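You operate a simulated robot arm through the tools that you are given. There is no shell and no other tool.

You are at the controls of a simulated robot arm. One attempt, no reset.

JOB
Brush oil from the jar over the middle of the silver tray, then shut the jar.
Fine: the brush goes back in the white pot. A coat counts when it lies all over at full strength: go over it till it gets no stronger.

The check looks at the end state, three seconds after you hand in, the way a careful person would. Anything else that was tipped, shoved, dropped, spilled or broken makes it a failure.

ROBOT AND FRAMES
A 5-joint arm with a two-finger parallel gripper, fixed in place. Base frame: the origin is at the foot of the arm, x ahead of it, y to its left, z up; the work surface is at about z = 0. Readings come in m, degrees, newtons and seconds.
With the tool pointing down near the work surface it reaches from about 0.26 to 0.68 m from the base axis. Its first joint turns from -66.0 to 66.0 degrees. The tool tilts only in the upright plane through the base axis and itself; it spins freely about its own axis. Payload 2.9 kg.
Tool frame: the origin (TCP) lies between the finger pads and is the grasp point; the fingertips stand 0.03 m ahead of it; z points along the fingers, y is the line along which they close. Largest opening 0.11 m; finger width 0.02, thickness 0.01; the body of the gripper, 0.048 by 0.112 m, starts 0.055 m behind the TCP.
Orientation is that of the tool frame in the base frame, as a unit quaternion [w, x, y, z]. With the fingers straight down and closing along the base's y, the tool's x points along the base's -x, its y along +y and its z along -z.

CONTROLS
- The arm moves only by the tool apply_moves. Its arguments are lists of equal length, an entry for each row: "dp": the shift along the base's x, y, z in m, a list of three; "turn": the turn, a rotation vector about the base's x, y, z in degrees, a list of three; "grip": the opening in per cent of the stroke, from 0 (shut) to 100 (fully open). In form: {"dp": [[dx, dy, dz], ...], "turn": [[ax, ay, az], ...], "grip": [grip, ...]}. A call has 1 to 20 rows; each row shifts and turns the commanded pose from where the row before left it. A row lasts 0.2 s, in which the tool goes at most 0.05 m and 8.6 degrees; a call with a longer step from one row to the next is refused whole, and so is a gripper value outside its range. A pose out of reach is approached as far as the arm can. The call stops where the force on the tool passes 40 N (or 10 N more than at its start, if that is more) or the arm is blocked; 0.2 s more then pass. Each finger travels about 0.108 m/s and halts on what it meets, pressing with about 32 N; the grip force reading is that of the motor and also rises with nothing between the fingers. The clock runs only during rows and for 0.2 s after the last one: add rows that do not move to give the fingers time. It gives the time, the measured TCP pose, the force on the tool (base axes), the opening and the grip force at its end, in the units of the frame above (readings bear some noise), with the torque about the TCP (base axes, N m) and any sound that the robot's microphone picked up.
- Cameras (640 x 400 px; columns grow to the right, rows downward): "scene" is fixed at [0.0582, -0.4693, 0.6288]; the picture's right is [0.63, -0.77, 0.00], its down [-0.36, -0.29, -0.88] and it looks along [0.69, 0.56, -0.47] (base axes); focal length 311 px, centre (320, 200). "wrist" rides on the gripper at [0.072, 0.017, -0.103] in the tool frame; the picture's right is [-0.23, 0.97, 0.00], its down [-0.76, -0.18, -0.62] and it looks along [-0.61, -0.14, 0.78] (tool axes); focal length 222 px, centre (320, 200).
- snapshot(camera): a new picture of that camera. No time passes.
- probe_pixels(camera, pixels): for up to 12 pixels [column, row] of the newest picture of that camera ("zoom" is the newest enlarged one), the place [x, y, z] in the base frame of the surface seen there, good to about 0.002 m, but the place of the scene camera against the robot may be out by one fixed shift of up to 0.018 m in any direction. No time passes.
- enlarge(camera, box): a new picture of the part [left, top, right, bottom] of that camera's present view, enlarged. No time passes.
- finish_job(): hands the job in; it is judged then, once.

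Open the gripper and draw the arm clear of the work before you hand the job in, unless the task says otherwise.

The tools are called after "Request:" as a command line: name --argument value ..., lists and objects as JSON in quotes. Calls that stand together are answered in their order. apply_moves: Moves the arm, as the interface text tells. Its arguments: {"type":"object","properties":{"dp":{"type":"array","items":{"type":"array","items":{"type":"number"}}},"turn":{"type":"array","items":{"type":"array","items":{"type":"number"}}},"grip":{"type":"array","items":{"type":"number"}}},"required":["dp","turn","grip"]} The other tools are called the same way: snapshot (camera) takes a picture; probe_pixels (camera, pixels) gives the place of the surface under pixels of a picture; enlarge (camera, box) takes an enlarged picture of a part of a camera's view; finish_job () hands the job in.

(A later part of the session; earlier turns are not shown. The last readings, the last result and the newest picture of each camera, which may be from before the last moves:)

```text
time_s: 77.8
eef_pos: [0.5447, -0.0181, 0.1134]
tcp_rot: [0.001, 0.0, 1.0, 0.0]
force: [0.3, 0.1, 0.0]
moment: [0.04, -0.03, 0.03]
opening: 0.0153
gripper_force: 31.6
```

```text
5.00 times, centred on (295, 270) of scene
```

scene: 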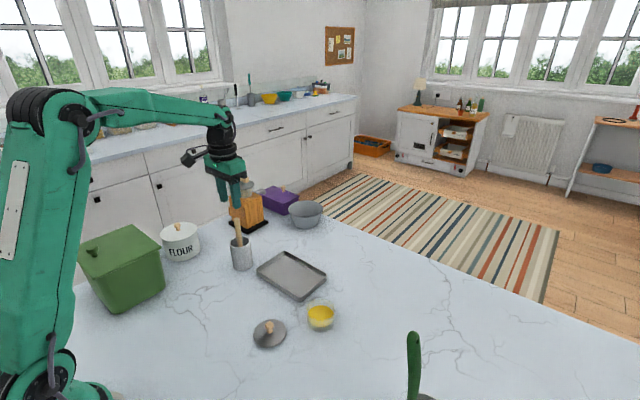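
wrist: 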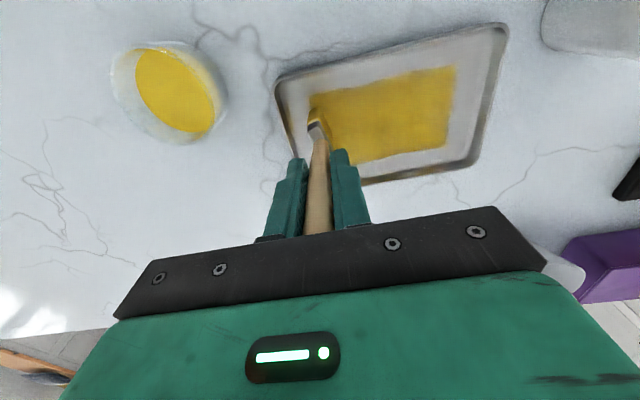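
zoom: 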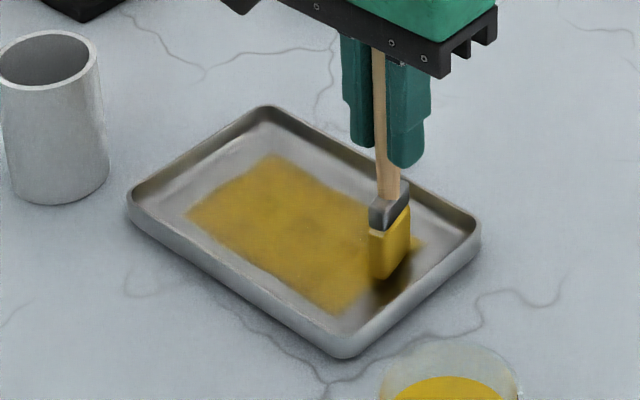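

There's no contact at the end of this pass, so I'll press 0.5 mm more and run the outer strokes at x≈0.556 and back at 0.544.

Request:
apply_moves --dp '[[0.012, 0, -0.0006], [0.0006, 0.0168, 0], [0.0006, 0.0168, 0], [0.0006, 0.0168, 0], [0.0006, 0.0168, 0], [0.0006, 0.0168, 0], [0.0006, 0.0168, 0], [0.0006, 0.0168, 0], [-0.012, 0, 0], [-0.0006, -0.0168, 0], [-0.0006, -0.0168, 0], [-0.0006, -0.0168, 0], [-0.0006, -0.0168, 0], [-0.0006, -0.0168, 0], [-0.0006, -0.0168, 0], [-0.0006, -0.0168, 0], [0, 0, 0]]' --turn '[[0, 0, 0], [0, 0, 0], [0, 0, 0], [0, 0, 0], [0, 0, 0], [0, 0, 0], [0, 0, 0], [0, 0, 0], [0, 0, 0], [0, 0, 0], [0, 0, 0], [0, 0, 0], [0, 0, 0], [0, 0, 0], [0, 0, 0], [0, 0, 0], [0, 0, 0]]' --grip '[0, 0, 0, 0, 0, 0, 0, 0, 0, 0, 0, 0, 0, 0, 0, 0, 0]'

Request:
enlarge --camera "scene" --box '[250, 230, 340, 310]'

```text
time_s: 81.4
eef_pos: [0.5443, -0.0198, 0.1122]
tcp_rot: [0.001, -0.002, 1.0, 0.0]
force: [-0.4, 4.1, 15.8]
moment: [0.46, -0.3, 0.05]
opening: 0.0159
gripper_force: 31.4
```

```text
5.00 times, centred on (295, 270) of scene
```

zoom: 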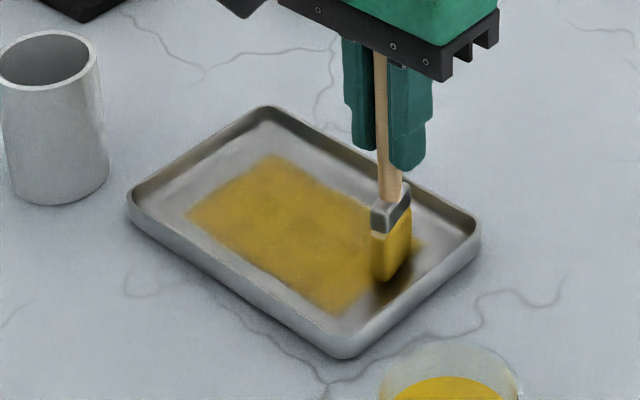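

The coat looks unchanged, as full strength should. I'll run one more return set at x≈0.532, 0.520 and 0.508 with moderate contact, then inspect.

Request:
apply_moves --dp '[[-0.012, 0, 0.0003], [0.0006, 0.0168, 0], [0.0006, 0.0168, 0], [0.0006, 0.0168, 0], [0.0006, 0.0168, 0], [0.0006, 0.0168, 0], [0.0006, 0.0168, 0], [0.0006, 0.0168, 0], [-0.012, 0, 0], [-0.0006, -0.0168, 0], [-0.0006, -0.0168, 0], [-0.0006, -0.0168, 0], [-0.0006, -0.0168, 0], [-0.0006, -0.0168, 0], [-0.0006, -0.0168, 0], [-0.0006, -0.0168, 0], [0, 0, 0]]' --turn '[[0, 0, 0], [0, 0, 0], [0, 0, 0], [0, 0, 0], [0, 0, 0], [0, 0, 0], [0, 0, 0], [0, 0, 0], [0, 0, 0], [0, 0, 0], [0, 0, 0], [0, 0, 0], [0, 0, 0], [0, 0, 0], [0, 0, 0], [0, 0, 0], [0, 0, 0]]' --grip '[0, 0, 0, 0, 0, 0, 0, 0, 0, 0, 0, 0, 0, 0, 0, 0, 0]'

Request:
apply_moves --dp '[[-0.012, 0, 0], [0.0006, 0.0168, 0], [0.0006, 0.0168, 0], [0.0006, 0.0168, 0], [0.0006, 0.0168, 0], [0.0006, 0.0168, 0], [0.0006, 0.0168, 0], [0.0006, 0.0168, 0], [0, 0, 0.012], [0, 0, 0.03], [0, 0, 0.03], [0, 0, 0]]' --turn '[[0, 0, 0], [0, 0, 0], [0, 0, 0], [0, 0, 0], [0, 0, 0], [0, 0, 0], [0, 0, 0], [0, 0, 0], [0, 0, 0], [0, 0, 0], [0, 0, 0], [0, 0, 0]]' --grip '[0, 0, 0, 0, 0, 0, 0, 0, 0, 0, 0, 0]'

Request:
enlarge --camera "scene" --box '[250, 230, 340, 310]'

Request:
snapshot --camera "wrist"

```text
time_s: 85.0
eef_pos: [0.52, -0.0203, 0.1129]
tcp_rot: [0.0, -0.001, 1.0, -0.001]
force: [0.3, 0.1, -0.7]
moment: [-0.02, 0.02, 0.0]
opening: 0.0154
gripper_force: 31.5
```

```text
time_s: 87.6
eef_pos: [0.5137, 0.0994, 0.185]
tcp_rot: [0.001, -0.001, 1.0, 0.0]
force: [0.0, 0.9, -0.3]
moment: [0.02, 0.03, -0.02]
opening: 0.0154
gripper_force: 31.6
```

```text
5.00 times, centred on (295, 270) of scene
```

zoom: 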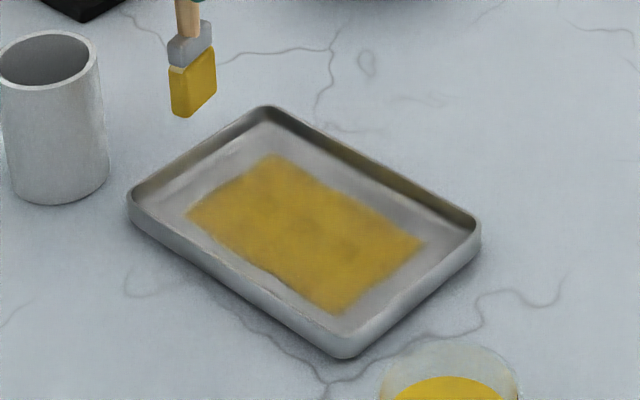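

```text
taken
```

wrist: 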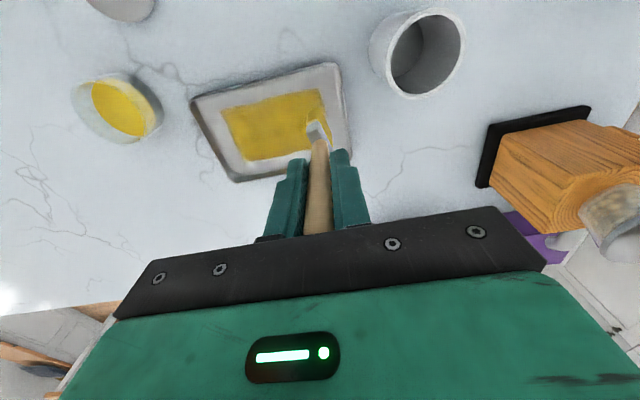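

The coat looks even in both views. I'll enlarge the patch strongly to check for any weaker cells.

Request:
enlarge --camera "scene" --box '[272, 250, 342, 298]'

Request:
enlarge --camera "wrist" --box '[190, 60, 350, 185]'

```text
8.33 times, centred on (307, 274) of scene
```

zoom: 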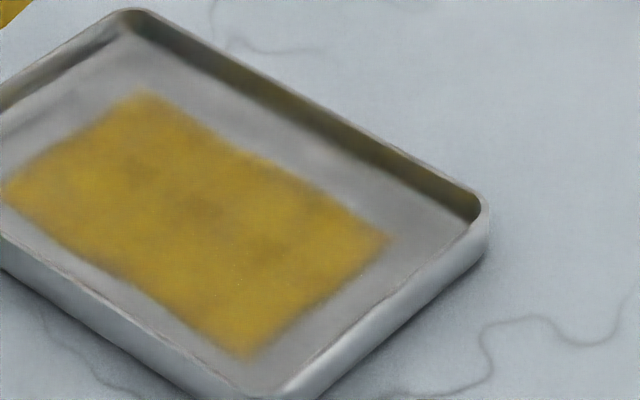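

```text
3.20 times, centred on (270, 122) of wrist
```

zoom: 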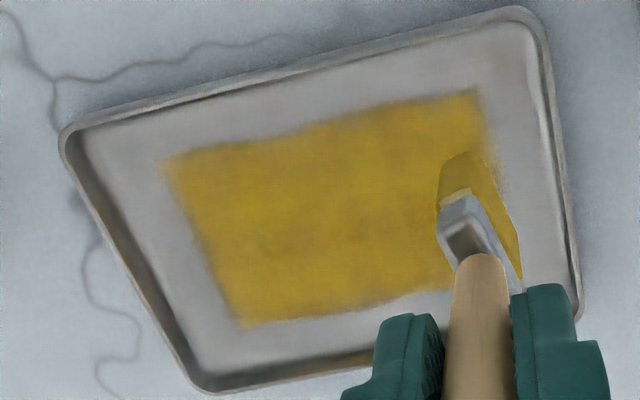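

The patch is evenly yellow, with faint mottling. I'll probe a couple of the slightly darker spots to see whether they match the earlier ones, which would make them texture.

Request:
probe_pixels --camera "zoom" --pixels '[[275, 235], [345, 195], [400, 150], [175, 165], [475, 95], [240, 320], [60, 140], [560, 200]]'

Request:
enlarge --camera "wrist" --box '[225, 80, 325, 160]'

```text
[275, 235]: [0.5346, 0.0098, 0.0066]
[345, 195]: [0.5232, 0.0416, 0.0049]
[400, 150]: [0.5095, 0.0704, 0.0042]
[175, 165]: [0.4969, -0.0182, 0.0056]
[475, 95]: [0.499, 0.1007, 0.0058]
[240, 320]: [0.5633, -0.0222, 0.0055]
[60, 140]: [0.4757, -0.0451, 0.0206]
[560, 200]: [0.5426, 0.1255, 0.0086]
```

```text
5.00 times, centred on (275, 120) of wrist
```

zoom: 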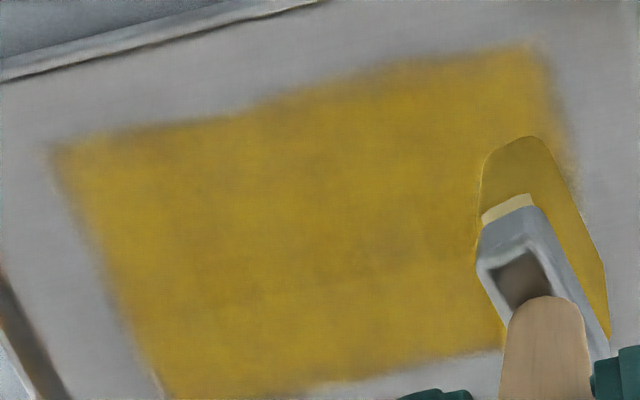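

The differences are subtle, so I'll do one more full set at a confirmed light press and compare from this same pose. First I'll come back down to contact.

Request:
apply_moves --dp '[[0, 0, -0.03], [0, 0, -0.03], [0, 0, -0.01], [0, 0, -0.002], [0, 0, -0.0006], [0, 0, 0]]' --turn '[[0, 0, 0], [0, 0, 0], [0, 0, 0], [0, 0, 0], [0, 0, 0], [0, 0, 0]]' --grip '[0, 0, 0, 0, 0, 0]'

```text
time_s: 89.0
eef_pos: [0.5125, 0.0978, 0.1114]
tcp_rot: [0.0, 0.0, 1.0, 0.0]
force: [-1.7, -1.9, 6.5]
moment: [-0.14, 0.04, -0.03]
opening: 0.0152
gripper_force: 31.9
```

There's 6.5 N of contact at the far end. I'll run strokes at x≈0.508 and 0.520 at this height.

Request:
apply_moves --dp '[[-0.0006, -0.0168, 0], [-0.0006, -0.0168, 0], [-0.0006, -0.0168, 0], [-0.0006, -0.0168, 0], [-0.0006, -0.0168, 0], [-0.0006, -0.0168, 0], [-0.0006, -0.0168, 0], [0.012, 0, 0], [0.0006, 0.0168, 0], [0.0006, 0.0168, 0], [0.0006, 0.0168, 0], [0.0006, 0.0168, 0], [0.0006, 0.0168, 0], [0.0006, 0.0168, 0], [0.0006, 0.0168, 0], [0, 0, 0]]' --turn '[[0, 0, 0], [0, 0, 0], [0, 0, 0], [0, 0, 0], [0, 0, 0], [0, 0, 0], [0, 0, 0], [0, 0, 0], [0, 0, 0], [0, 0, 0], [0, 0, 0], [0, 0, 0], [0, 0, 0], [0, 0, 0], [0, 0, 0], [0, 0, 0]]' --grip '[0, 0, 0, 0, 0, 0, 0, 0, 0, 0, 0, 0, 0, 0, 0, 0]'

Request:
apply_moves --dp '[[0.012, 0, 0], [-0.0006, -0.0168, 0], [-0.0006, -0.0168, 0], [-0.0006, -0.0168, 0], [-0.0006, -0.0168, 0], [-0.0006, -0.0168, 0], [-0.0006, -0.0168, 0], [-0.0006, -0.0168, 0], [0.012, 0, 0], [0.0006, 0.0168, 0], [0.0006, 0.0168, 0], [0.0006, 0.0168, 0], [0.0006, 0.0168, 0], [0.0006, 0.0168, 0], [0.0006, 0.0168, 0], [0.0006, 0.0168, 0], [0, 0, 0]]' --turn '[[0, 0, 0], [0, 0, 0], [0, 0, 0], [0, 0, 0], [0, 0, 0], [0, 0, 0], [0, 0, 0], [0, 0, 0], [0, 0, 0], [0, 0, 0], [0, 0, 0], [0, 0, 0], [0, 0, 0], [0, 0, 0], [0, 0, 0], [0, 0, 0], [0, 0, 0]]' --grip '[0, 0, 0, 0, 0, 0, 0, 0, 0, 0, 0, 0, 0, 0, 0, 0, 0]'

```text
time_s: 92.4
eef_pos: [0.525, 0.0989, 0.1118]
tcp_rot: [-0.002, 0.0, 1.0, 0.0]
force: [0.0, -2.8, 6.9]
moment: [-0.3, -0.11, -0.06]
opening: 0.0155
gripper_force: 32.2
```

```text
time_s: 96.0
eef_pos: [0.5482, 0.098, 0.11]
tcp_rot: [0.0, 0.0, 1.0, 0.0]
force: [0.8, -0.7, 0.3]
moment: [0.02, -0.01, -0.01]
opening: 0.0152
gripper_force: 31.6
```

Contact faded at the far end of the last stroke. I'll press 0.8 mm more for the outer strokes at x≈0.557 and back at 0.545.

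Request:
apply_moves --dp '[[0.01, 0, -0.0008], [-0.0006, -0.0168, 0], [-0.0006, -0.0168, 0], [-0.0006, -0.0168, 0], [-0.0006, -0.0168, 0], [-0.0006, -0.0168, 0], [-0.0006, -0.0168, 0], [-0.0006, -0.0168, 0], [-0.013, 0, 0], [0.0006, 0.0168, 0], [0.0006, 0.0168, 0], [0.0006, 0.0168, 0], [0.0006, 0.0168, 0], [0.0006, 0.0168, 0], [0.0006, 0.0168, 0], [0.0006, 0.0168, 0], [0, 0, 0]]' --turn '[[0, 0, 0], [0, 0, 0], [0, 0, 0], [0, 0, 0], [0, 0, 0], [0, 0, 0], [0, 0, 0], [0, 0, 0], [0, 0, 0], [0, 0, 0], [0, 0, 0], [0, 0, 0], [0, 0, 0], [0, 0, 0], [0, 0, 0], [0, 0, 0], [0, 0, 0]]' --grip '[0, 0, 0, 0, 0, 0, 0, 0, 0, 0, 0, 0, 0, 0, 0, 0, 0]'

Request:
apply_moves --dp '[[-0.012, 0, 0], [-0.0006, -0.0168, 0], [-0.0006, -0.0168, 0], [-0.0006, -0.0168, 0], [-0.0006, -0.0168, 0], [-0.0006, -0.0168, 0], [-0.0006, -0.0168, 0], [-0.0006, -0.0168, 0], [-0.012, 0, 0], [0.0006, 0.0168, 0], [0.0006, 0.0168, 0], [0.0006, 0.0168, 0], [0.0006, 0.0168, 0], [0.0006, 0.0168, 0], [0.0006, 0.0168, 0], [0.0006, 0.0168, 0], [0, 0, 0]]' --turn '[[0, 0, 0], [0, 0, 0], [0, 0, 0], [0, 0, 0], [0, 0, 0], [0, 0, 0], [0, 0, 0], [0, 0, 0], [0, 0, 0], [0, 0, 0], [0, 0, 0], [0, 0, 0], [0, 0, 0], [0, 0, 0], [0, 0, 0], [0, 0, 0], [0, 0, 0]]' --grip '[0, 0, 0, 0, 0, 0, 0, 0, 0, 0, 0, 0, 0, 0, 0, 0, 0]'

Request:
enlarge --camera "scene" --box '[250, 230, 340, 310]'

```text
time_s: 99.6
eef_pos: [0.5442, 0.0999, 0.1107]
tcp_rot: [0.0, 0.0, 1.0, 0.0]
force: [-1.3, -1.1, 1.0]
moment: [-0.02, 0.0, 0.03]
opening: 0.0152
gripper_force: 31.8
```

```text
time_s: 103.2
eef_pos: [0.5215, 0.0995, 0.1116]
tcp_rot: [0.0, 0.0, 1.0, 0.0]
force: [-0.1, -2.4, 4.6]
moment: [-0.17, -0.08, -0.05]
opening: 0.0151
gripper_force: 32.3
```

```text
5.00 times, centred on (295, 270) of scene
```

zoom: 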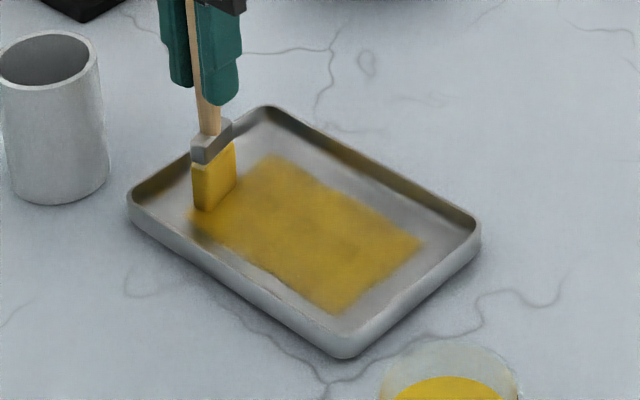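

The coat looks unchanged by the extra passes. I'll lift to the same viewing pose as before and compare.

Request:
apply_moves --dp '[[0, 0, 0.0134], [-0.009, 0, 0.03], [0, 0, 0.03], [0, 0, 0]]' --turn '[[0, 0, 0], [0, 0, 0], [0, 0, 0], [0, 0, 0]]' --grip '[0, 0, 0, 0]'

Request:
enlarge --camera "wrist" --box '[225, 80, 325, 160]'

Request:
enlarge --camera "scene" --box '[272, 250, 342, 298]'

```text
time_s: 104.2
eef_pos: [0.5117, 0.0989, 0.1848]
tcp_rot: [0.001, 0.0, 1.0, 0.0]
force: [-0.4, -0.9, -0.4]
moment: [0.03, 0.02, 0.01]
opening: 0.0153
gripper_force: 32.1
```

```text
5.00 times, centred on (275, 120) of wrist
```

zoom: 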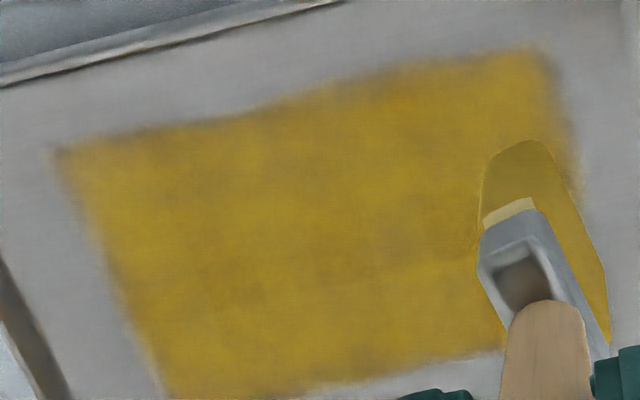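

```text
8.33 times, centred on (307, 274) of scene
```

zoom: 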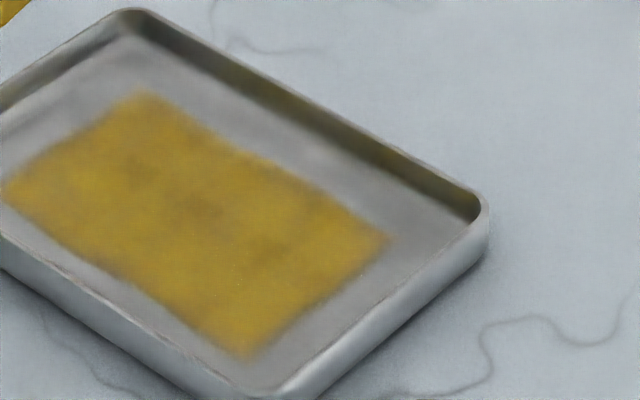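

The scene view is identical to the one before the last set, with the same faint mottling in the same places, so the coat is at full strength. Now I'll raise the brush and carry it over the pot.

Request:
apply_moves --dp '[[0, 0, 0.025], [0, 0, 0.03], [-0.0112, 0.0302, 0], [-0.011, 0.0301, 0], [-0.011, 0.0301, 0], [0, 0, 0], [0, 0, 0]]' --turn '[[0, 0, 0], [0, 0, 0], [0, 0, 0], [0, 0, 0], [0, 0, 0], [0, 0, 0], [0, 0, 0]]' --grip '[0, 0, 0, 0, 0, 0, 0]'

Request:
enlarge --camera "scene" --box '[200, 180, 290, 280]'

Request:
snapshot --camera "wrist"

Request:
enlarge --camera "wrist" --box '[270, 60, 370, 150]'

```text
time_s: 105.8
eef_pos: [0.481, 0.1889, 0.2385]
tcp_rot: [0.0, 0.0, 1.0, 0.0]
force: [0.7, 0.3, 0.0]
moment: [-0.02, 0.0, -0.01]
opening: 0.0152
gripper_force: 32.0
```

```text
4.00 times, centred on (245, 230) of scene
```

zoom: 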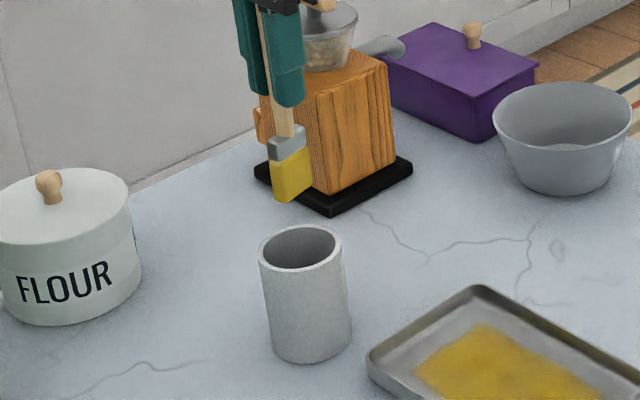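

```text
taken
```

wrist: 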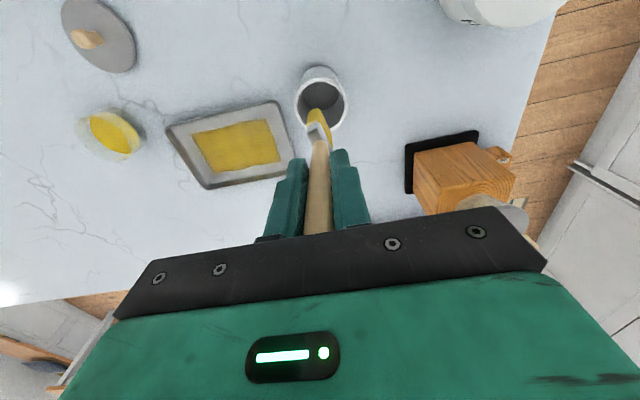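

```text
4.44 times, centred on (320, 105) of wrist
```

zoom: 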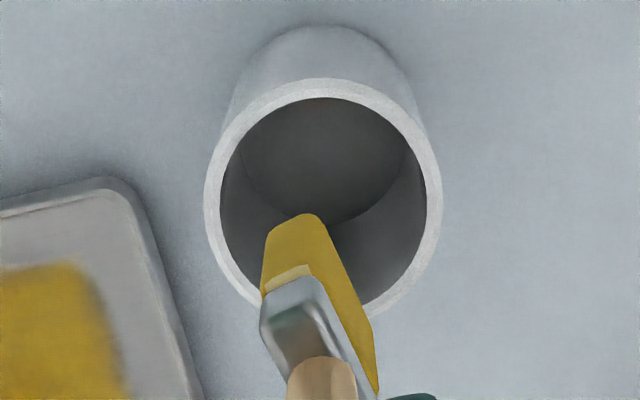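

The brush hangs above the pot. I'll probe the bristles, the pot rim and the pot floor to align before lowering.

Request:
probe_pixels --camera "zoom" --pixels '[[268, 245], [310, 216], [345, 260], [373, 360], [265, 300], [355, 360], [210, 190], [435, 190], [320, 85], [325, 180], [310, 150], [235, 280]]'

```text
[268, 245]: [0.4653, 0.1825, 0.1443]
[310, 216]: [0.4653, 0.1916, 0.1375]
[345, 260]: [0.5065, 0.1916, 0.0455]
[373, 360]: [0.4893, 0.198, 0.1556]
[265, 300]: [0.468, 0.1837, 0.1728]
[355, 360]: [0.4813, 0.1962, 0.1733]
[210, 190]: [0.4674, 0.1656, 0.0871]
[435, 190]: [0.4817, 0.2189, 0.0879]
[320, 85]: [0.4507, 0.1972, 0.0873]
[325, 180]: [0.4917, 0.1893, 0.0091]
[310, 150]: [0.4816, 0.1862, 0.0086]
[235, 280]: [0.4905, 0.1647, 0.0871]
```

The head is centred in the pot to within about 1–2 mm, and the pot floor is at z≈0.009. I'll lower to TCP≈0.1205, keeping the fingertips just above the rim at 0.087.

Request:
apply_moves --dp '[[0.001, 0.001, -0.03], [0, 0, -0.03], [0, 0, -0.025], [0, 0, -0.02], [0, 0, -0.01], [0, 0, -0.004], [0, 0, 0]]' --turn '[[0, 0, 0], [0, 0, 0], [0, 0, 0], [0, 0, 0], [0, 0, 0], [0, 0, 0], [0, 0, 0]]' --grip '[0, 0, 0, 0, 0, 0, 0]'

Request:
enlarge --camera "scene" --box '[200, 180, 290, 280]'

Request:
enlarge --camera "wrist" --box '[250, 60, 390, 250]'

```text
time_s: 107.4
eef_pos: [0.4791, 0.1912, 0.1218]
tcp_rot: [0.0, 0.0, 1.0, 0.0]
force: [0.5, 1.4, 0.5]
moment: [0.03, 0.01, 0.04]
opening: 0.0154
gripper_force: 32.1
```

```text
4.00 times, centred on (245, 230) of scene
```

zoom: 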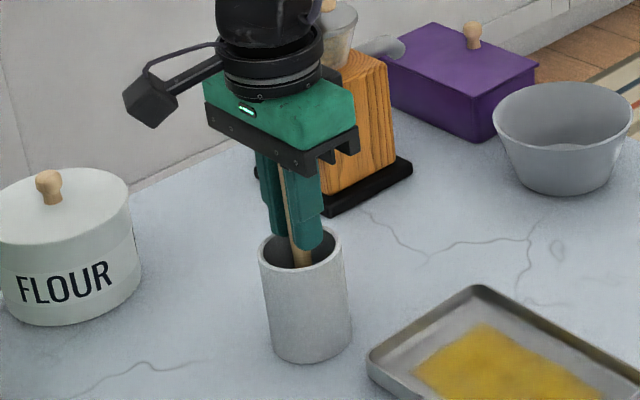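

```text
2.11 times, centred on (320, 155) of wrist
```

zoom: 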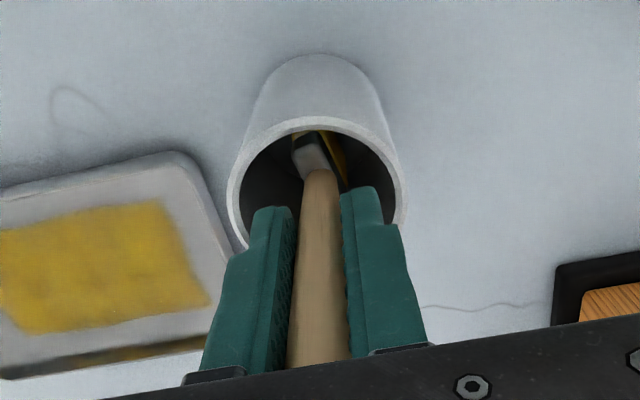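

The brush is inside the pot, touching nothing, with the fingertips just above the rim. I'll open gently to release it.

Request:
apply_moves --dp '[[0, 0, 0], [0, 0, 0], [0, 0, 0], [0, 0, 0]]' --turn '[[0, 0, 0], [0, 0, 0], [0, 0, 0], [0, 0, 0]]' --grip '[17, 22, 35, 40]'

Request:
enlarge --camera "scene" --box '[200, 180, 290, 280]'

Request:
enlarge --camera "wrist" --box '[250, 60, 390, 250]'

```text
time_s: 108.4
eef_pos: [0.4799, 0.19, 0.1212]
tcp_rot: [-0.001, 0.0, 1.0, 0.0]
force: [0.5, -0.1, 0.1]
moment: [0.0, -0.03, -0.05]
opening: 0.044
gripper_force: 0.1
```

```text
4.00 times, centred on (245, 230) of scene
```

zoom: 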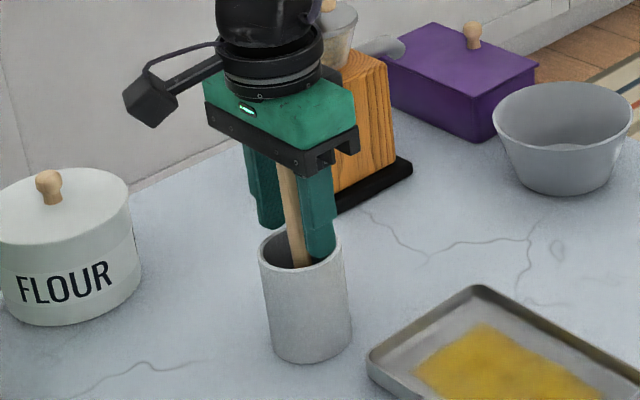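

```text
2.11 times, centred on (320, 155) of wrist
```

zoom: 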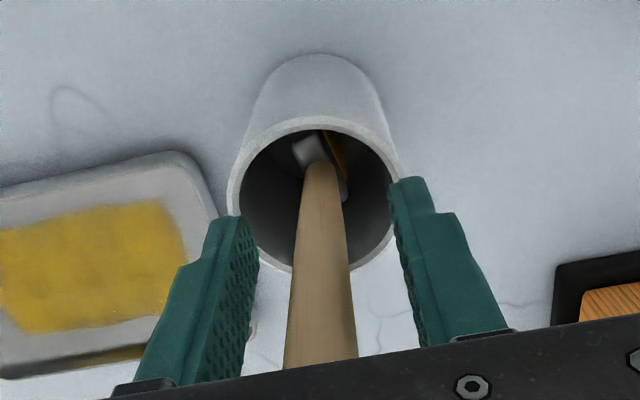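

The brush stands in the pot, free between the fingers. I'll retreat straight up and check it.

Request:
apply_moves --dp '[[0, 0, 0.015], [0, 0, 0.03], [0, 0, 0.04], [0, 0, 0.04], [0, 0, 0]]' --turn '[[0, 0, 0], [0, 0, 0], [0, 0, 0], [0, 0, 0], [0, 0, 0]]' --grip '[40, 40, 40, 40, 40]'

Request:
snapshot --camera "scene"

Request:
enlarge --camera "scene" --box '[200, 180, 290, 280]'

Request:
snapshot --camera "wrist"

```text
time_s: 109.6
eef_pos: [0.4821, 0.1911, 0.2466]
tcp_rot: [0.0, 0.0, 1.0, 0.0]
force: [0.0, 0.5, 0.4]
moment: [0.02, 0.04, 0.02]
opening: 0.044
gripper_force: 0.1
```

```text
taken
```

scene: 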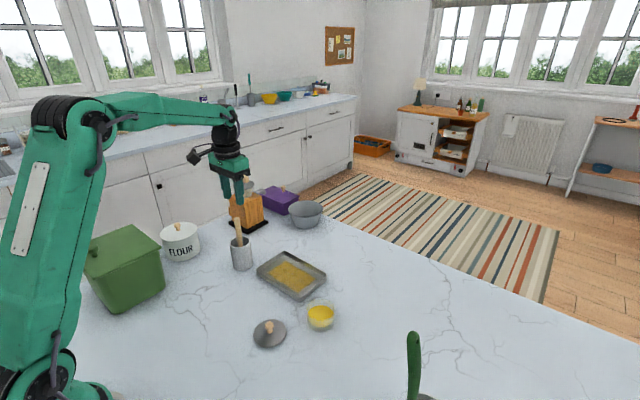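

```text
4.00 times, centred on (245, 230) of scene
```

zoom: 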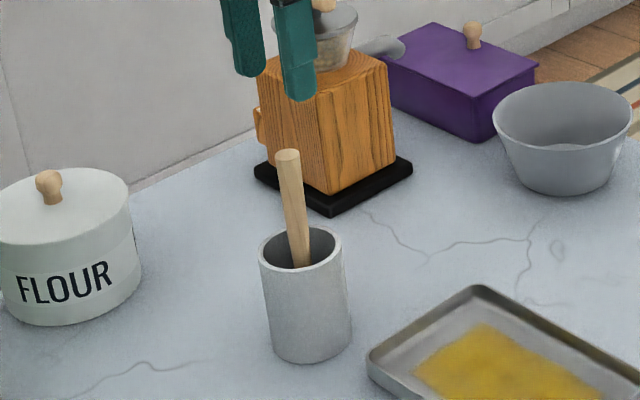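

```text
taken
```

wrist: 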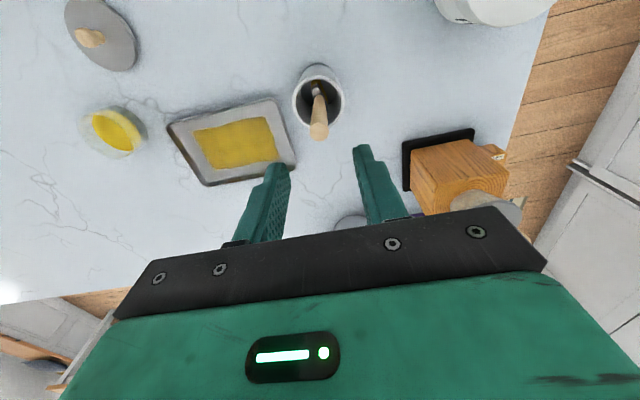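

The brush is back in the pot, upright. Now I'll fly over to above the lid at about (0.36, -0.06), staying high, and look.

Request:
apply_moves --dp '[[-0.018, -0.037, 0], [-0.018, -0.037, 0], [-0.018, -0.037, 0], [-0.018, -0.037, 0], [-0.018, -0.037, 0], [-0.018, -0.037, 0], [-0.012, -0.029, -0.02], [0, 0, -0.04], [0, 0, -0.04], [0, 0, 0]]' --turn '[[0, 0, 0], [0, 0, 0], [0, 0, 0], [0, 0, 0], [0, 0, 0], [0, 0, 0], [0, 0, 0], [0, 0, 0], [0, 0, 0], [0, 0, 0]]' --grip '[40, 40, 40, 40, 40, 40, 40, 40, 40, 40]'

Request:
snapshot --camera "wrist"

Request:
enlarge --camera "scene" --box '[220, 250, 350, 350]'

```text
time_s: 111.8
eef_pos: [0.3609, -0.0612, 0.146]
tcp_rot: [-0.001, -0.002, 1.0, 0.0]
force: [-0.2, -0.1, 0.5]
moment: [-0.01, 0.03, 0.01]
opening: 0.0441
gripper_force: 0.1
```

```text
taken
```

wrist: 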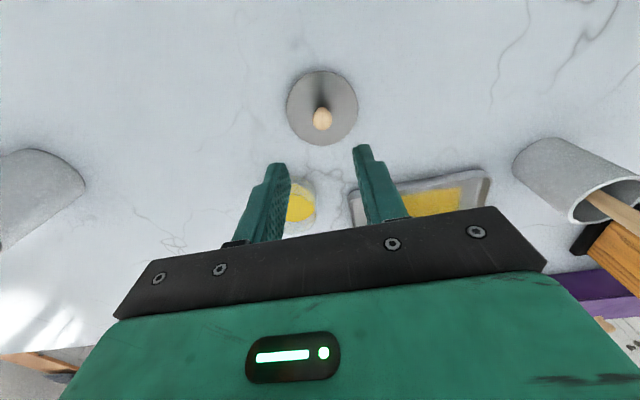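

```text
4.00 times, centred on (285, 300) of scene
```

zoom: 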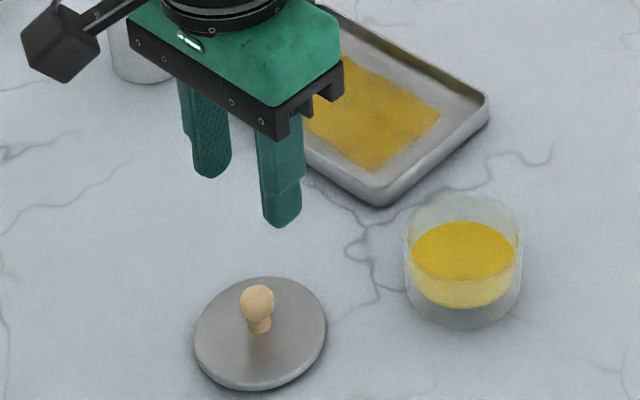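

The lid lies flat with its knob at about (322,118) in the wrist view. I'll probe the knob and lid edges.

Request:
enlarge --camera "wrist" --box '[272, 60, 372, 150]'

Request:
probe_pixels --camera "wrist" --pixels '[[314, 119], [331, 119], [322, 110], [322, 129], [288, 107], [356, 107], [322, 143], [322, 73], [300, 85], [345, 130], [298, 132], [346, 82]]'

```text
4.44 times, centred on (322, 105) of wrist
```

zoom: 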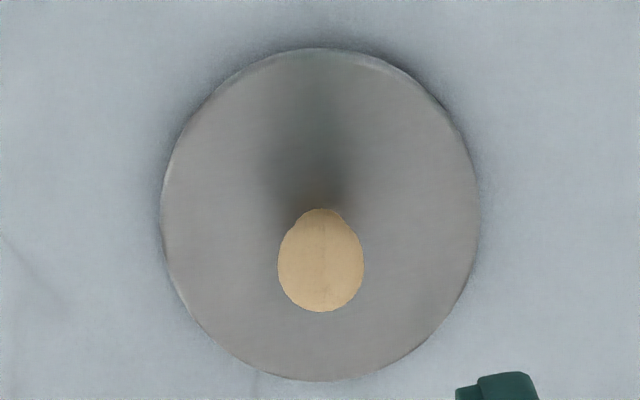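

```text
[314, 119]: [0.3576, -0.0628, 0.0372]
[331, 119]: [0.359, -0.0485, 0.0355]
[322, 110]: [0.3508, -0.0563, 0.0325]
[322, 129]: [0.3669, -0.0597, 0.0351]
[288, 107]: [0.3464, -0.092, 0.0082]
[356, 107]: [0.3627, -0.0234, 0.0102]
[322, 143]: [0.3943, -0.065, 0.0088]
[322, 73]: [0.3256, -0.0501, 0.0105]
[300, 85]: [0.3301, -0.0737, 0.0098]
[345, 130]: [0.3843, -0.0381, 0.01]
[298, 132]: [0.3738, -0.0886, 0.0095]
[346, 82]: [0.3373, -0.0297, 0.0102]
```

The lid and knob centre is about (0.360, -0.058). I'll shift 3.5 mm in y, descend to TCP z≈0.0425 (the height it was released at) and close on the knob.

Request:
apply_moves --dp '[[0.0005, 0.0035, 0], [0, 0, -0.035], [0, 0, -0.035], [0, 0, -0.02], [0, 0, -0.009], [0, 0, -0.004], [0, 0, 0], [0, 0, 0], [0, 0, 0], [0, 0, 0]]' --turn '[[0, 0, 0], [0, 0, 0], [0, 0, 0], [0, 0, 0], [0, 0, 0], [0, 0, 0], [0, 0, 0], [0, 0, 0], [0, 0, 0], [0, 0, 0]]' --grip '[40, 40, 40, 40, 40, 40, 40, 0, 0, 0]'

Request:
enlarge --camera "scene" --box '[220, 270, 320, 350]'

```text
time_s: 114.0
eef_pos: [0.3604, -0.0578, 0.0432]
tcp_rot: [0.0, 0.001, 1.0, 0.0]
force: [0.3, -0.7, -0.3]
moment: [0.01, 0.01, 0.01]
opening: 0.0163
gripper_force: 31.9
```

```text
5.00 times, centred on (270, 310) of scene
```

zoom: 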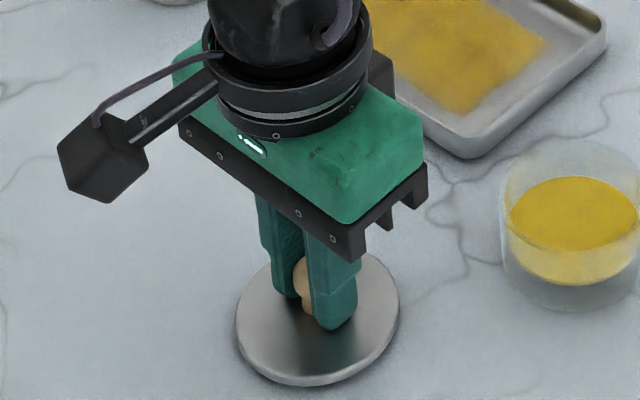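

The knob is gripped. I'll lift the lid, and compare the jar's position with the earlier scene zoom before placing.

Request:
apply_moves --dp '[[0, 0, 0.01], [0, 0, 0.03], [0, 0, 0.04], [0, 0, 0]]' --turn '[[0, 0, 0], [0, 0, 0], [0, 0, 0], [0, 0, 0]]' --grip '[0, 0, 0, 0]'

Request:
enlarge --camera "scene" --box '[285, 290, 355, 340]'

Request:
probe_pixels --camera "zoom" --pixels '[[320, 180], [245, 170], [400, 170], [220, 150], [430, 150], [320, 126], [320, 292], [226, 190], [428, 190]]'

Request:
enlarge --camera "scene" --box '[220, 250, 350, 350]'

```text
time_s: 115.0
eef_pos: [0.361, -0.0566, 0.1236]
tcp_rot: [-0.001, 0.0, 1.0, 0.0]
force: [0.6, -0.6, -0.9]
moment: [-0.01, -0.04, 0.0]
opening: 0.016
gripper_force: 32.1
```

```text
8.00 times, centred on (320, 315) of scene
```

zoom: 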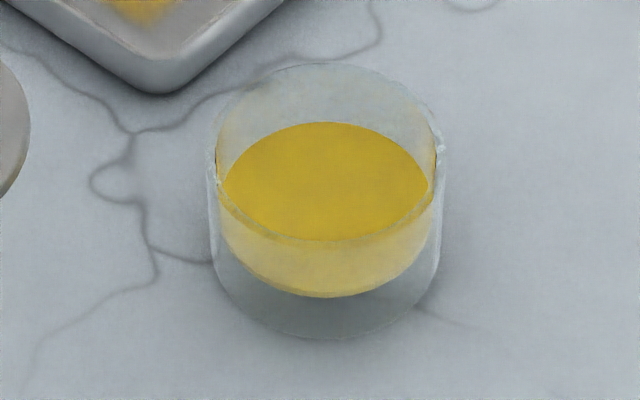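

```text
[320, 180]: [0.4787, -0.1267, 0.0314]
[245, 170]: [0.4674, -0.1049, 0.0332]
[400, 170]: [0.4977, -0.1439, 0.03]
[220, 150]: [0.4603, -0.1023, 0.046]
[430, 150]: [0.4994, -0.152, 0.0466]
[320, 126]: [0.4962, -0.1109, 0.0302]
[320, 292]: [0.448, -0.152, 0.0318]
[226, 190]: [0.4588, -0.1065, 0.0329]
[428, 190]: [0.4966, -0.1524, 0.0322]
```

```text
4.00 times, centred on (285, 300) of scene
```

zoom: 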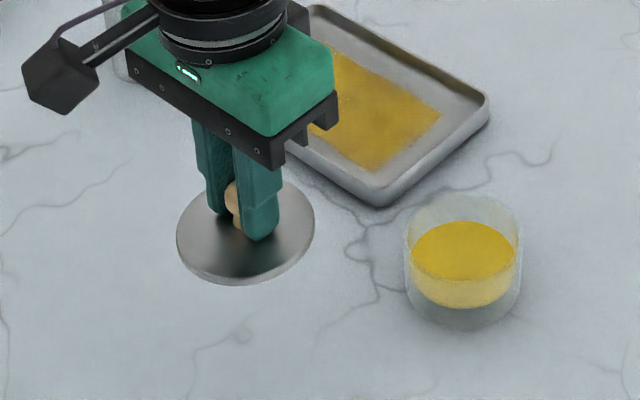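

The jar is exactly where it was. I'll carry the lid over to (0.464, -0.126) and lower it to about 1 cm above the seat.

Request:
apply_moves --dp '[[0.026, -0.017, 0], [0.026, -0.017, 0], [0.026, -0.017, 0], [0.026, -0.017, 0], [0, 0, 0], [0, 0, -0.02], [0, 0, -0.012], [0, 0, 0]]' --turn '[[0, 0, 0], [0, 0, 0], [0, 0, 0], [0, 0, 0], [0, 0, 0], [0, 0, 0], [0, 0, 0], [0, 0, 0]]' --grip '[0, 0, 0, 0, 0, 0, 0, 0]'

Request:
enlarge --camera "scene" --box '[280, 260, 360, 340]'

Request:
snapshot --camera "wrist"

```text
time_s: 116.8
eef_pos: [0.4641, -0.1255, 0.0896]
tcp_rot: [0.0, -0.001, 1.0, 0.0]
force: [-1.2, 0.5, -0.8]
moment: [0.01, 0.02, -0.01]
opening: 0.016
gripper_force: 32.1
```

```text
5.00 times, centred on (320, 300) of scene
```

zoom: 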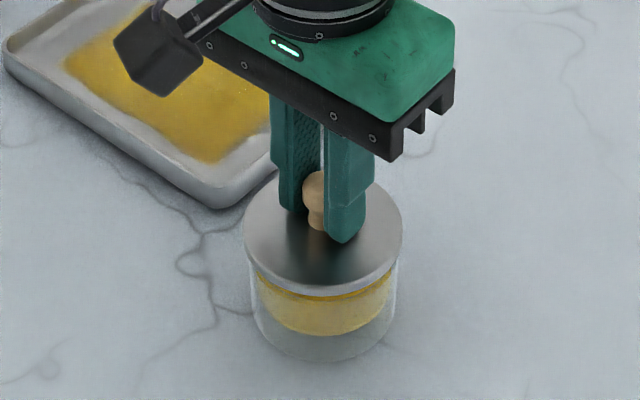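

```text
taken
```

wrist: 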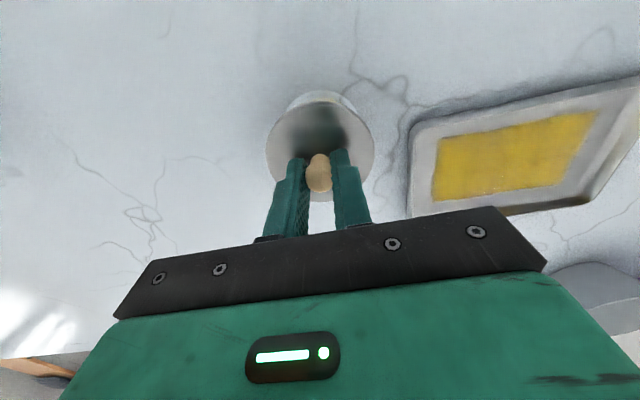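

The lid is centred over the jar, about 1 cm above its seat. I'll lower it slowly and watch the force.

Request:
apply_moves --dp '[[0, 0, -0.004], [0, 0, -0.003], [0, 0, -0.0015], [0, 0, 0]]' --turn '[[0, 0, 0], [0, 0, 0], [0, 0, 0], [0, 0, 0]]' --grip '[0, 0, 0, 0]'

Request:
apply_moves --dp '[[0, 0, -0.001], [0, 0, 0]]' --turn '[[0, 0, 0], [0, 0, 0]]' --grip '[0, 0]'

Request:
enlarge --camera "scene" --box '[280, 260, 360, 340]'

```text
time_s: 117.8
eef_pos: [0.4649, -0.1259, 0.0828]
tcp_rot: [0.0, 0.0, 1.0, -0.001]
force: [0.2, -0.1, -0.7]
moment: [0.0, 0.03, 0.0]
opening: 0.0159
gripper_force: 32.0
```

```text
time_s: 118.4
eef_pos: [0.465, -0.1258, 0.083]
tcp_rot: [0.001, 0.001, 1.0, 0.0]
force: [0.8, -0.2, -0.8]
moment: [0.01, 0.0, -0.01]
opening: 0.0161
gripper_force: 32.6
```

```text
5.00 times, centred on (320, 300) of scene
```

zoom: 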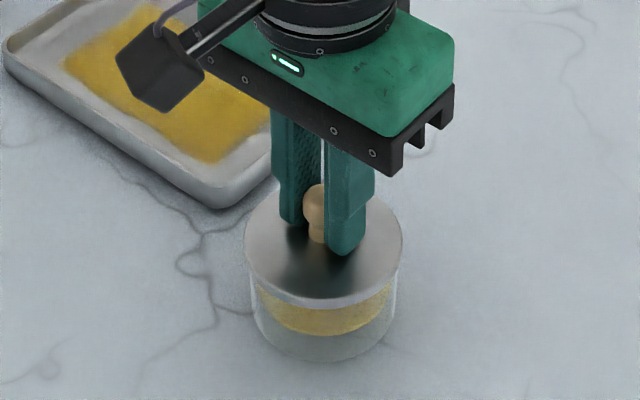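

There's still no contact at about 0.082. I'll lower another millimetre at a time.

Request:
apply_moves --dp '[[0, 0, -0.001], [0, 0, 0]]' --turn '[[0, 0, 0], [0, 0, 0]]' --grip '[0, 0]'

Request:
apply_moves --dp '[[0, 0, -0.0007], [0, 0, 0]]' --turn '[[0, 0, 0], [0, 0, 0]]' --grip '[0, 0]'

```text
time_s: 119.0
eef_pos: [0.4641, -0.1255, 0.0793]
tcp_rot: [0.0, 0.0, 1.0, 0.0]
force: [0.1, 0.0, -0.6]
moment: [-0.01, 0.01, -0.02]
opening: 0.0162
gripper_force: 32.1
```

```text
time_s: 119.6
eef_pos: [0.4645, -0.1249, 0.0797]
tcp_rot: [0.0, 0.0, 1.0, 0.0]
force: [0.9, -0.2, 2.2]
moment: [0.01, 0.04, -0.02]
opening: 0.016
gripper_force: 32.2
```

The lid just touches its seat (2.2 N). I heard a snap when first gripping the lid, so I'll press down a bit more to seat it fully, listening for a click.

Request:
apply_moves --dp '[[0, 0, -0.0007], [0, 0, -0.0007], [0, 0, 0]]' --turn '[[0, 0, 0], [0, 0, 0], [0, 0, 0]]' --grip '[0, 0, 0]'

Request:
enlarge --camera "scene" --box '[280, 260, 360, 340]'

```text
time_s: 120.4
eef_pos: [0.4646, -0.1271, 0.0785]
tcp_rot: [0.0, 0.0, 1.0, 0.0]
force: [-5.3, -0.4, 13.9]
moment: [-0.1, 0.26, -0.05]
opening: 0.0162
gripper_force: 32.3
```

```text
5.00 times, centred on (320, 300) of scene
```

zoom: 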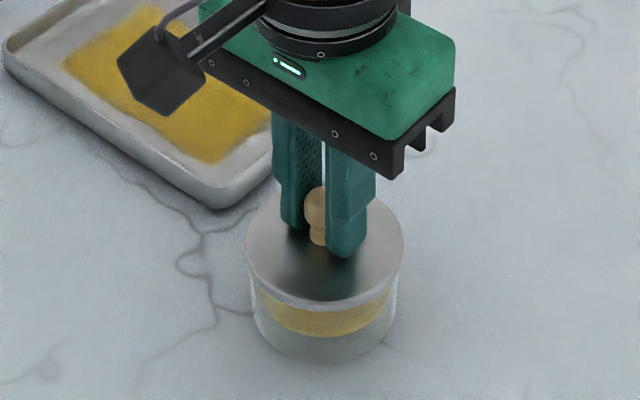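

It's seated at the original height with 14 N and no click so far. One more gentle press of 1 mm to be sure it's fully home.

Request:
apply_moves --dp '[[0, 0, -0.0005], [0, 0, -0.0005], [0, 0, 0]]' --turn '[[0, 0, 0], [0, 0, 0], [0, 0, 0]]' --grip '[0, 0, 0]'

```text
time_s: 121.2
eef_pos: [0.4651, -0.1249, 0.0784]
tcp_rot: [0.002, 0.0, 1.0, -0.001]
force: [-1.7, -5.5, 18.0]
moment: [-0.3, 0.05, -0.03]
opening: 0.0161
gripper_force: 32.3
```

There's no click, and the lid is firmly on its seat at 18 N. I'll ease off to zero load, open gently, and check the lid.

Request:
apply_moves --dp '[[0, 0, 0.0015], [0, 0, 0.001], [0, 0, 0], [0, 0, 0], [0, 0, 0], [0, 0, 0]]' --turn '[[0, 0, 0], [0, 0, 0], [0, 0, 0], [0, 0, 0], [0, 0, 0], [0, 0, 0]]' --grip '[0, 0, 0, 18, 35, 45]'

Request:
enlarge --camera "scene" --box '[280, 260, 360, 340]'

```text
time_s: 122.6
eef_pos: [0.464, -0.1244, 0.0801]
tcp_rot: [-0.001, 0.0, 1.0, 0.0]
force: [-0.4, -0.4, -0.3]
moment: [0.0, 0.0, -0.02]
opening: 0.0496
gripper_force: 0.2
heard: snap
```

```text
5.00 times, centred on (320, 300) of scene
```

zoom: 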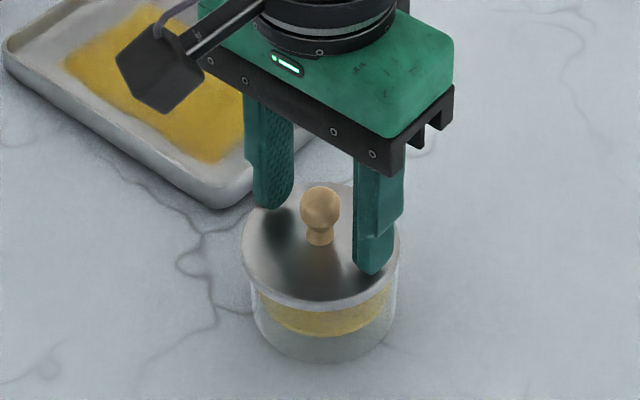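

A snap was heard on release, like the one when the lid first came free, so the lid seems latched. I'll retreat straight up and inspect.

Request:
apply_moves --dp '[[0, 0, 0.01], [0, 0, 0.03], [0, 0, 0.04], [0, 0, 0.04], [0, 0, 0.045], [0, 0, 0.045], [0, 0, 0]]' --turn '[[0, 0, 0], [0, 0, 0], [0, 0, 0], [0, 0, 0], [0, 0, 0], [0, 0, 0], [0, 0, 0]]' --grip '[45, 45, 45, 45, 45, 45, 45]'

Request:
enlarge --camera "scene" --box '[280, 280, 360, 340]'

Request:
probe_pixels --camera "zoom" --pixels '[[225, 190], [432, 190], [328, 118], [328, 150], [328, 262], [328, 115], [328, 276], [280, 150], [380, 230]]'

Request:
snapshot --camera "wrist"

```text
time_s: 124.2
eef_pos: [0.4619, -0.1264, 0.2904]
tcp_rot: [0.001, 0.0, 1.0, 0.0]
force: [0.1, -0.6, -0.3]
moment: [0.02, 0.0, -0.03]
opening: 0.0494
gripper_force: 0.1
```

```text
6.67 times, centred on (320, 310) of scene
```

zoom: 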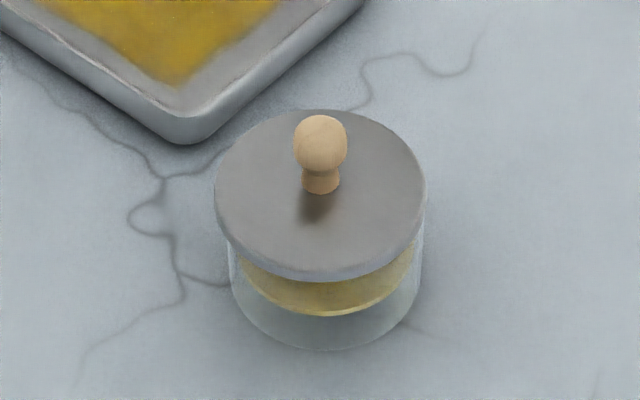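

```text
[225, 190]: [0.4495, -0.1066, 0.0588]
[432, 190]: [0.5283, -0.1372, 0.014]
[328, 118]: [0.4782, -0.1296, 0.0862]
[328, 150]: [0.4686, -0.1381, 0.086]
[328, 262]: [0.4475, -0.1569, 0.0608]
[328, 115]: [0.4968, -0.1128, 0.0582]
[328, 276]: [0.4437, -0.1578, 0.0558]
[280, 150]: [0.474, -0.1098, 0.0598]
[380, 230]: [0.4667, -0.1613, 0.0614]
```

```text
taken
```

wrist: 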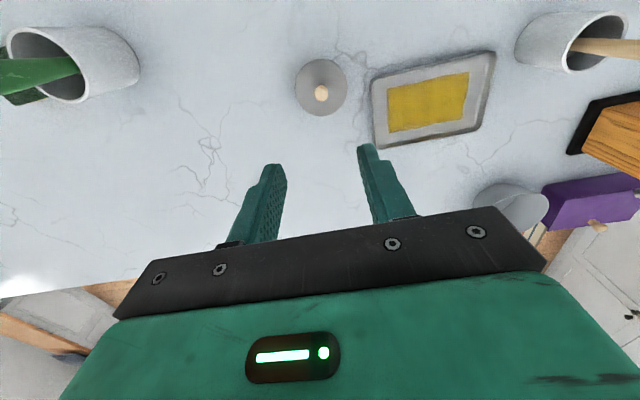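

The lid sits level at its original height. It looks about 2 mm off its earlier centre, so I'll measure lid against jar from the wrist view.

Request:
enlarge --camera "wrist" --box '[280, 45, 360, 125]'

Request:
probe_pixels --camera "zoom" --pixels '[[190, 210], [450, 210], [320, 75], [320, 345], [235, 105], [410, 305], [235, 310], [410, 110], [300, 235], [345, 235], [322, 260], [322, 215]]'

```text
5.00 times, centred on (320, 85) of wrist
```

zoom: 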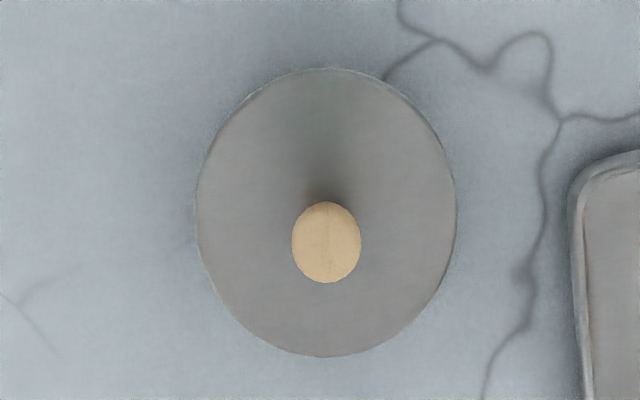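

```text
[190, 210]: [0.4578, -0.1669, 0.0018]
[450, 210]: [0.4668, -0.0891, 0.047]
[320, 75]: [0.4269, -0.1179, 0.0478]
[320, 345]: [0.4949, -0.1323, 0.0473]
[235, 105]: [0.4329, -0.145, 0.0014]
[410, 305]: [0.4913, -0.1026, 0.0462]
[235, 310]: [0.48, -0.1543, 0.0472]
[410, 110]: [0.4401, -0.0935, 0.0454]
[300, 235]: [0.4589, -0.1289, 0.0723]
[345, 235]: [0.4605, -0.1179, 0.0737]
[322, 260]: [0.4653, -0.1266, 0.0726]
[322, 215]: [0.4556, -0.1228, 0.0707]
```

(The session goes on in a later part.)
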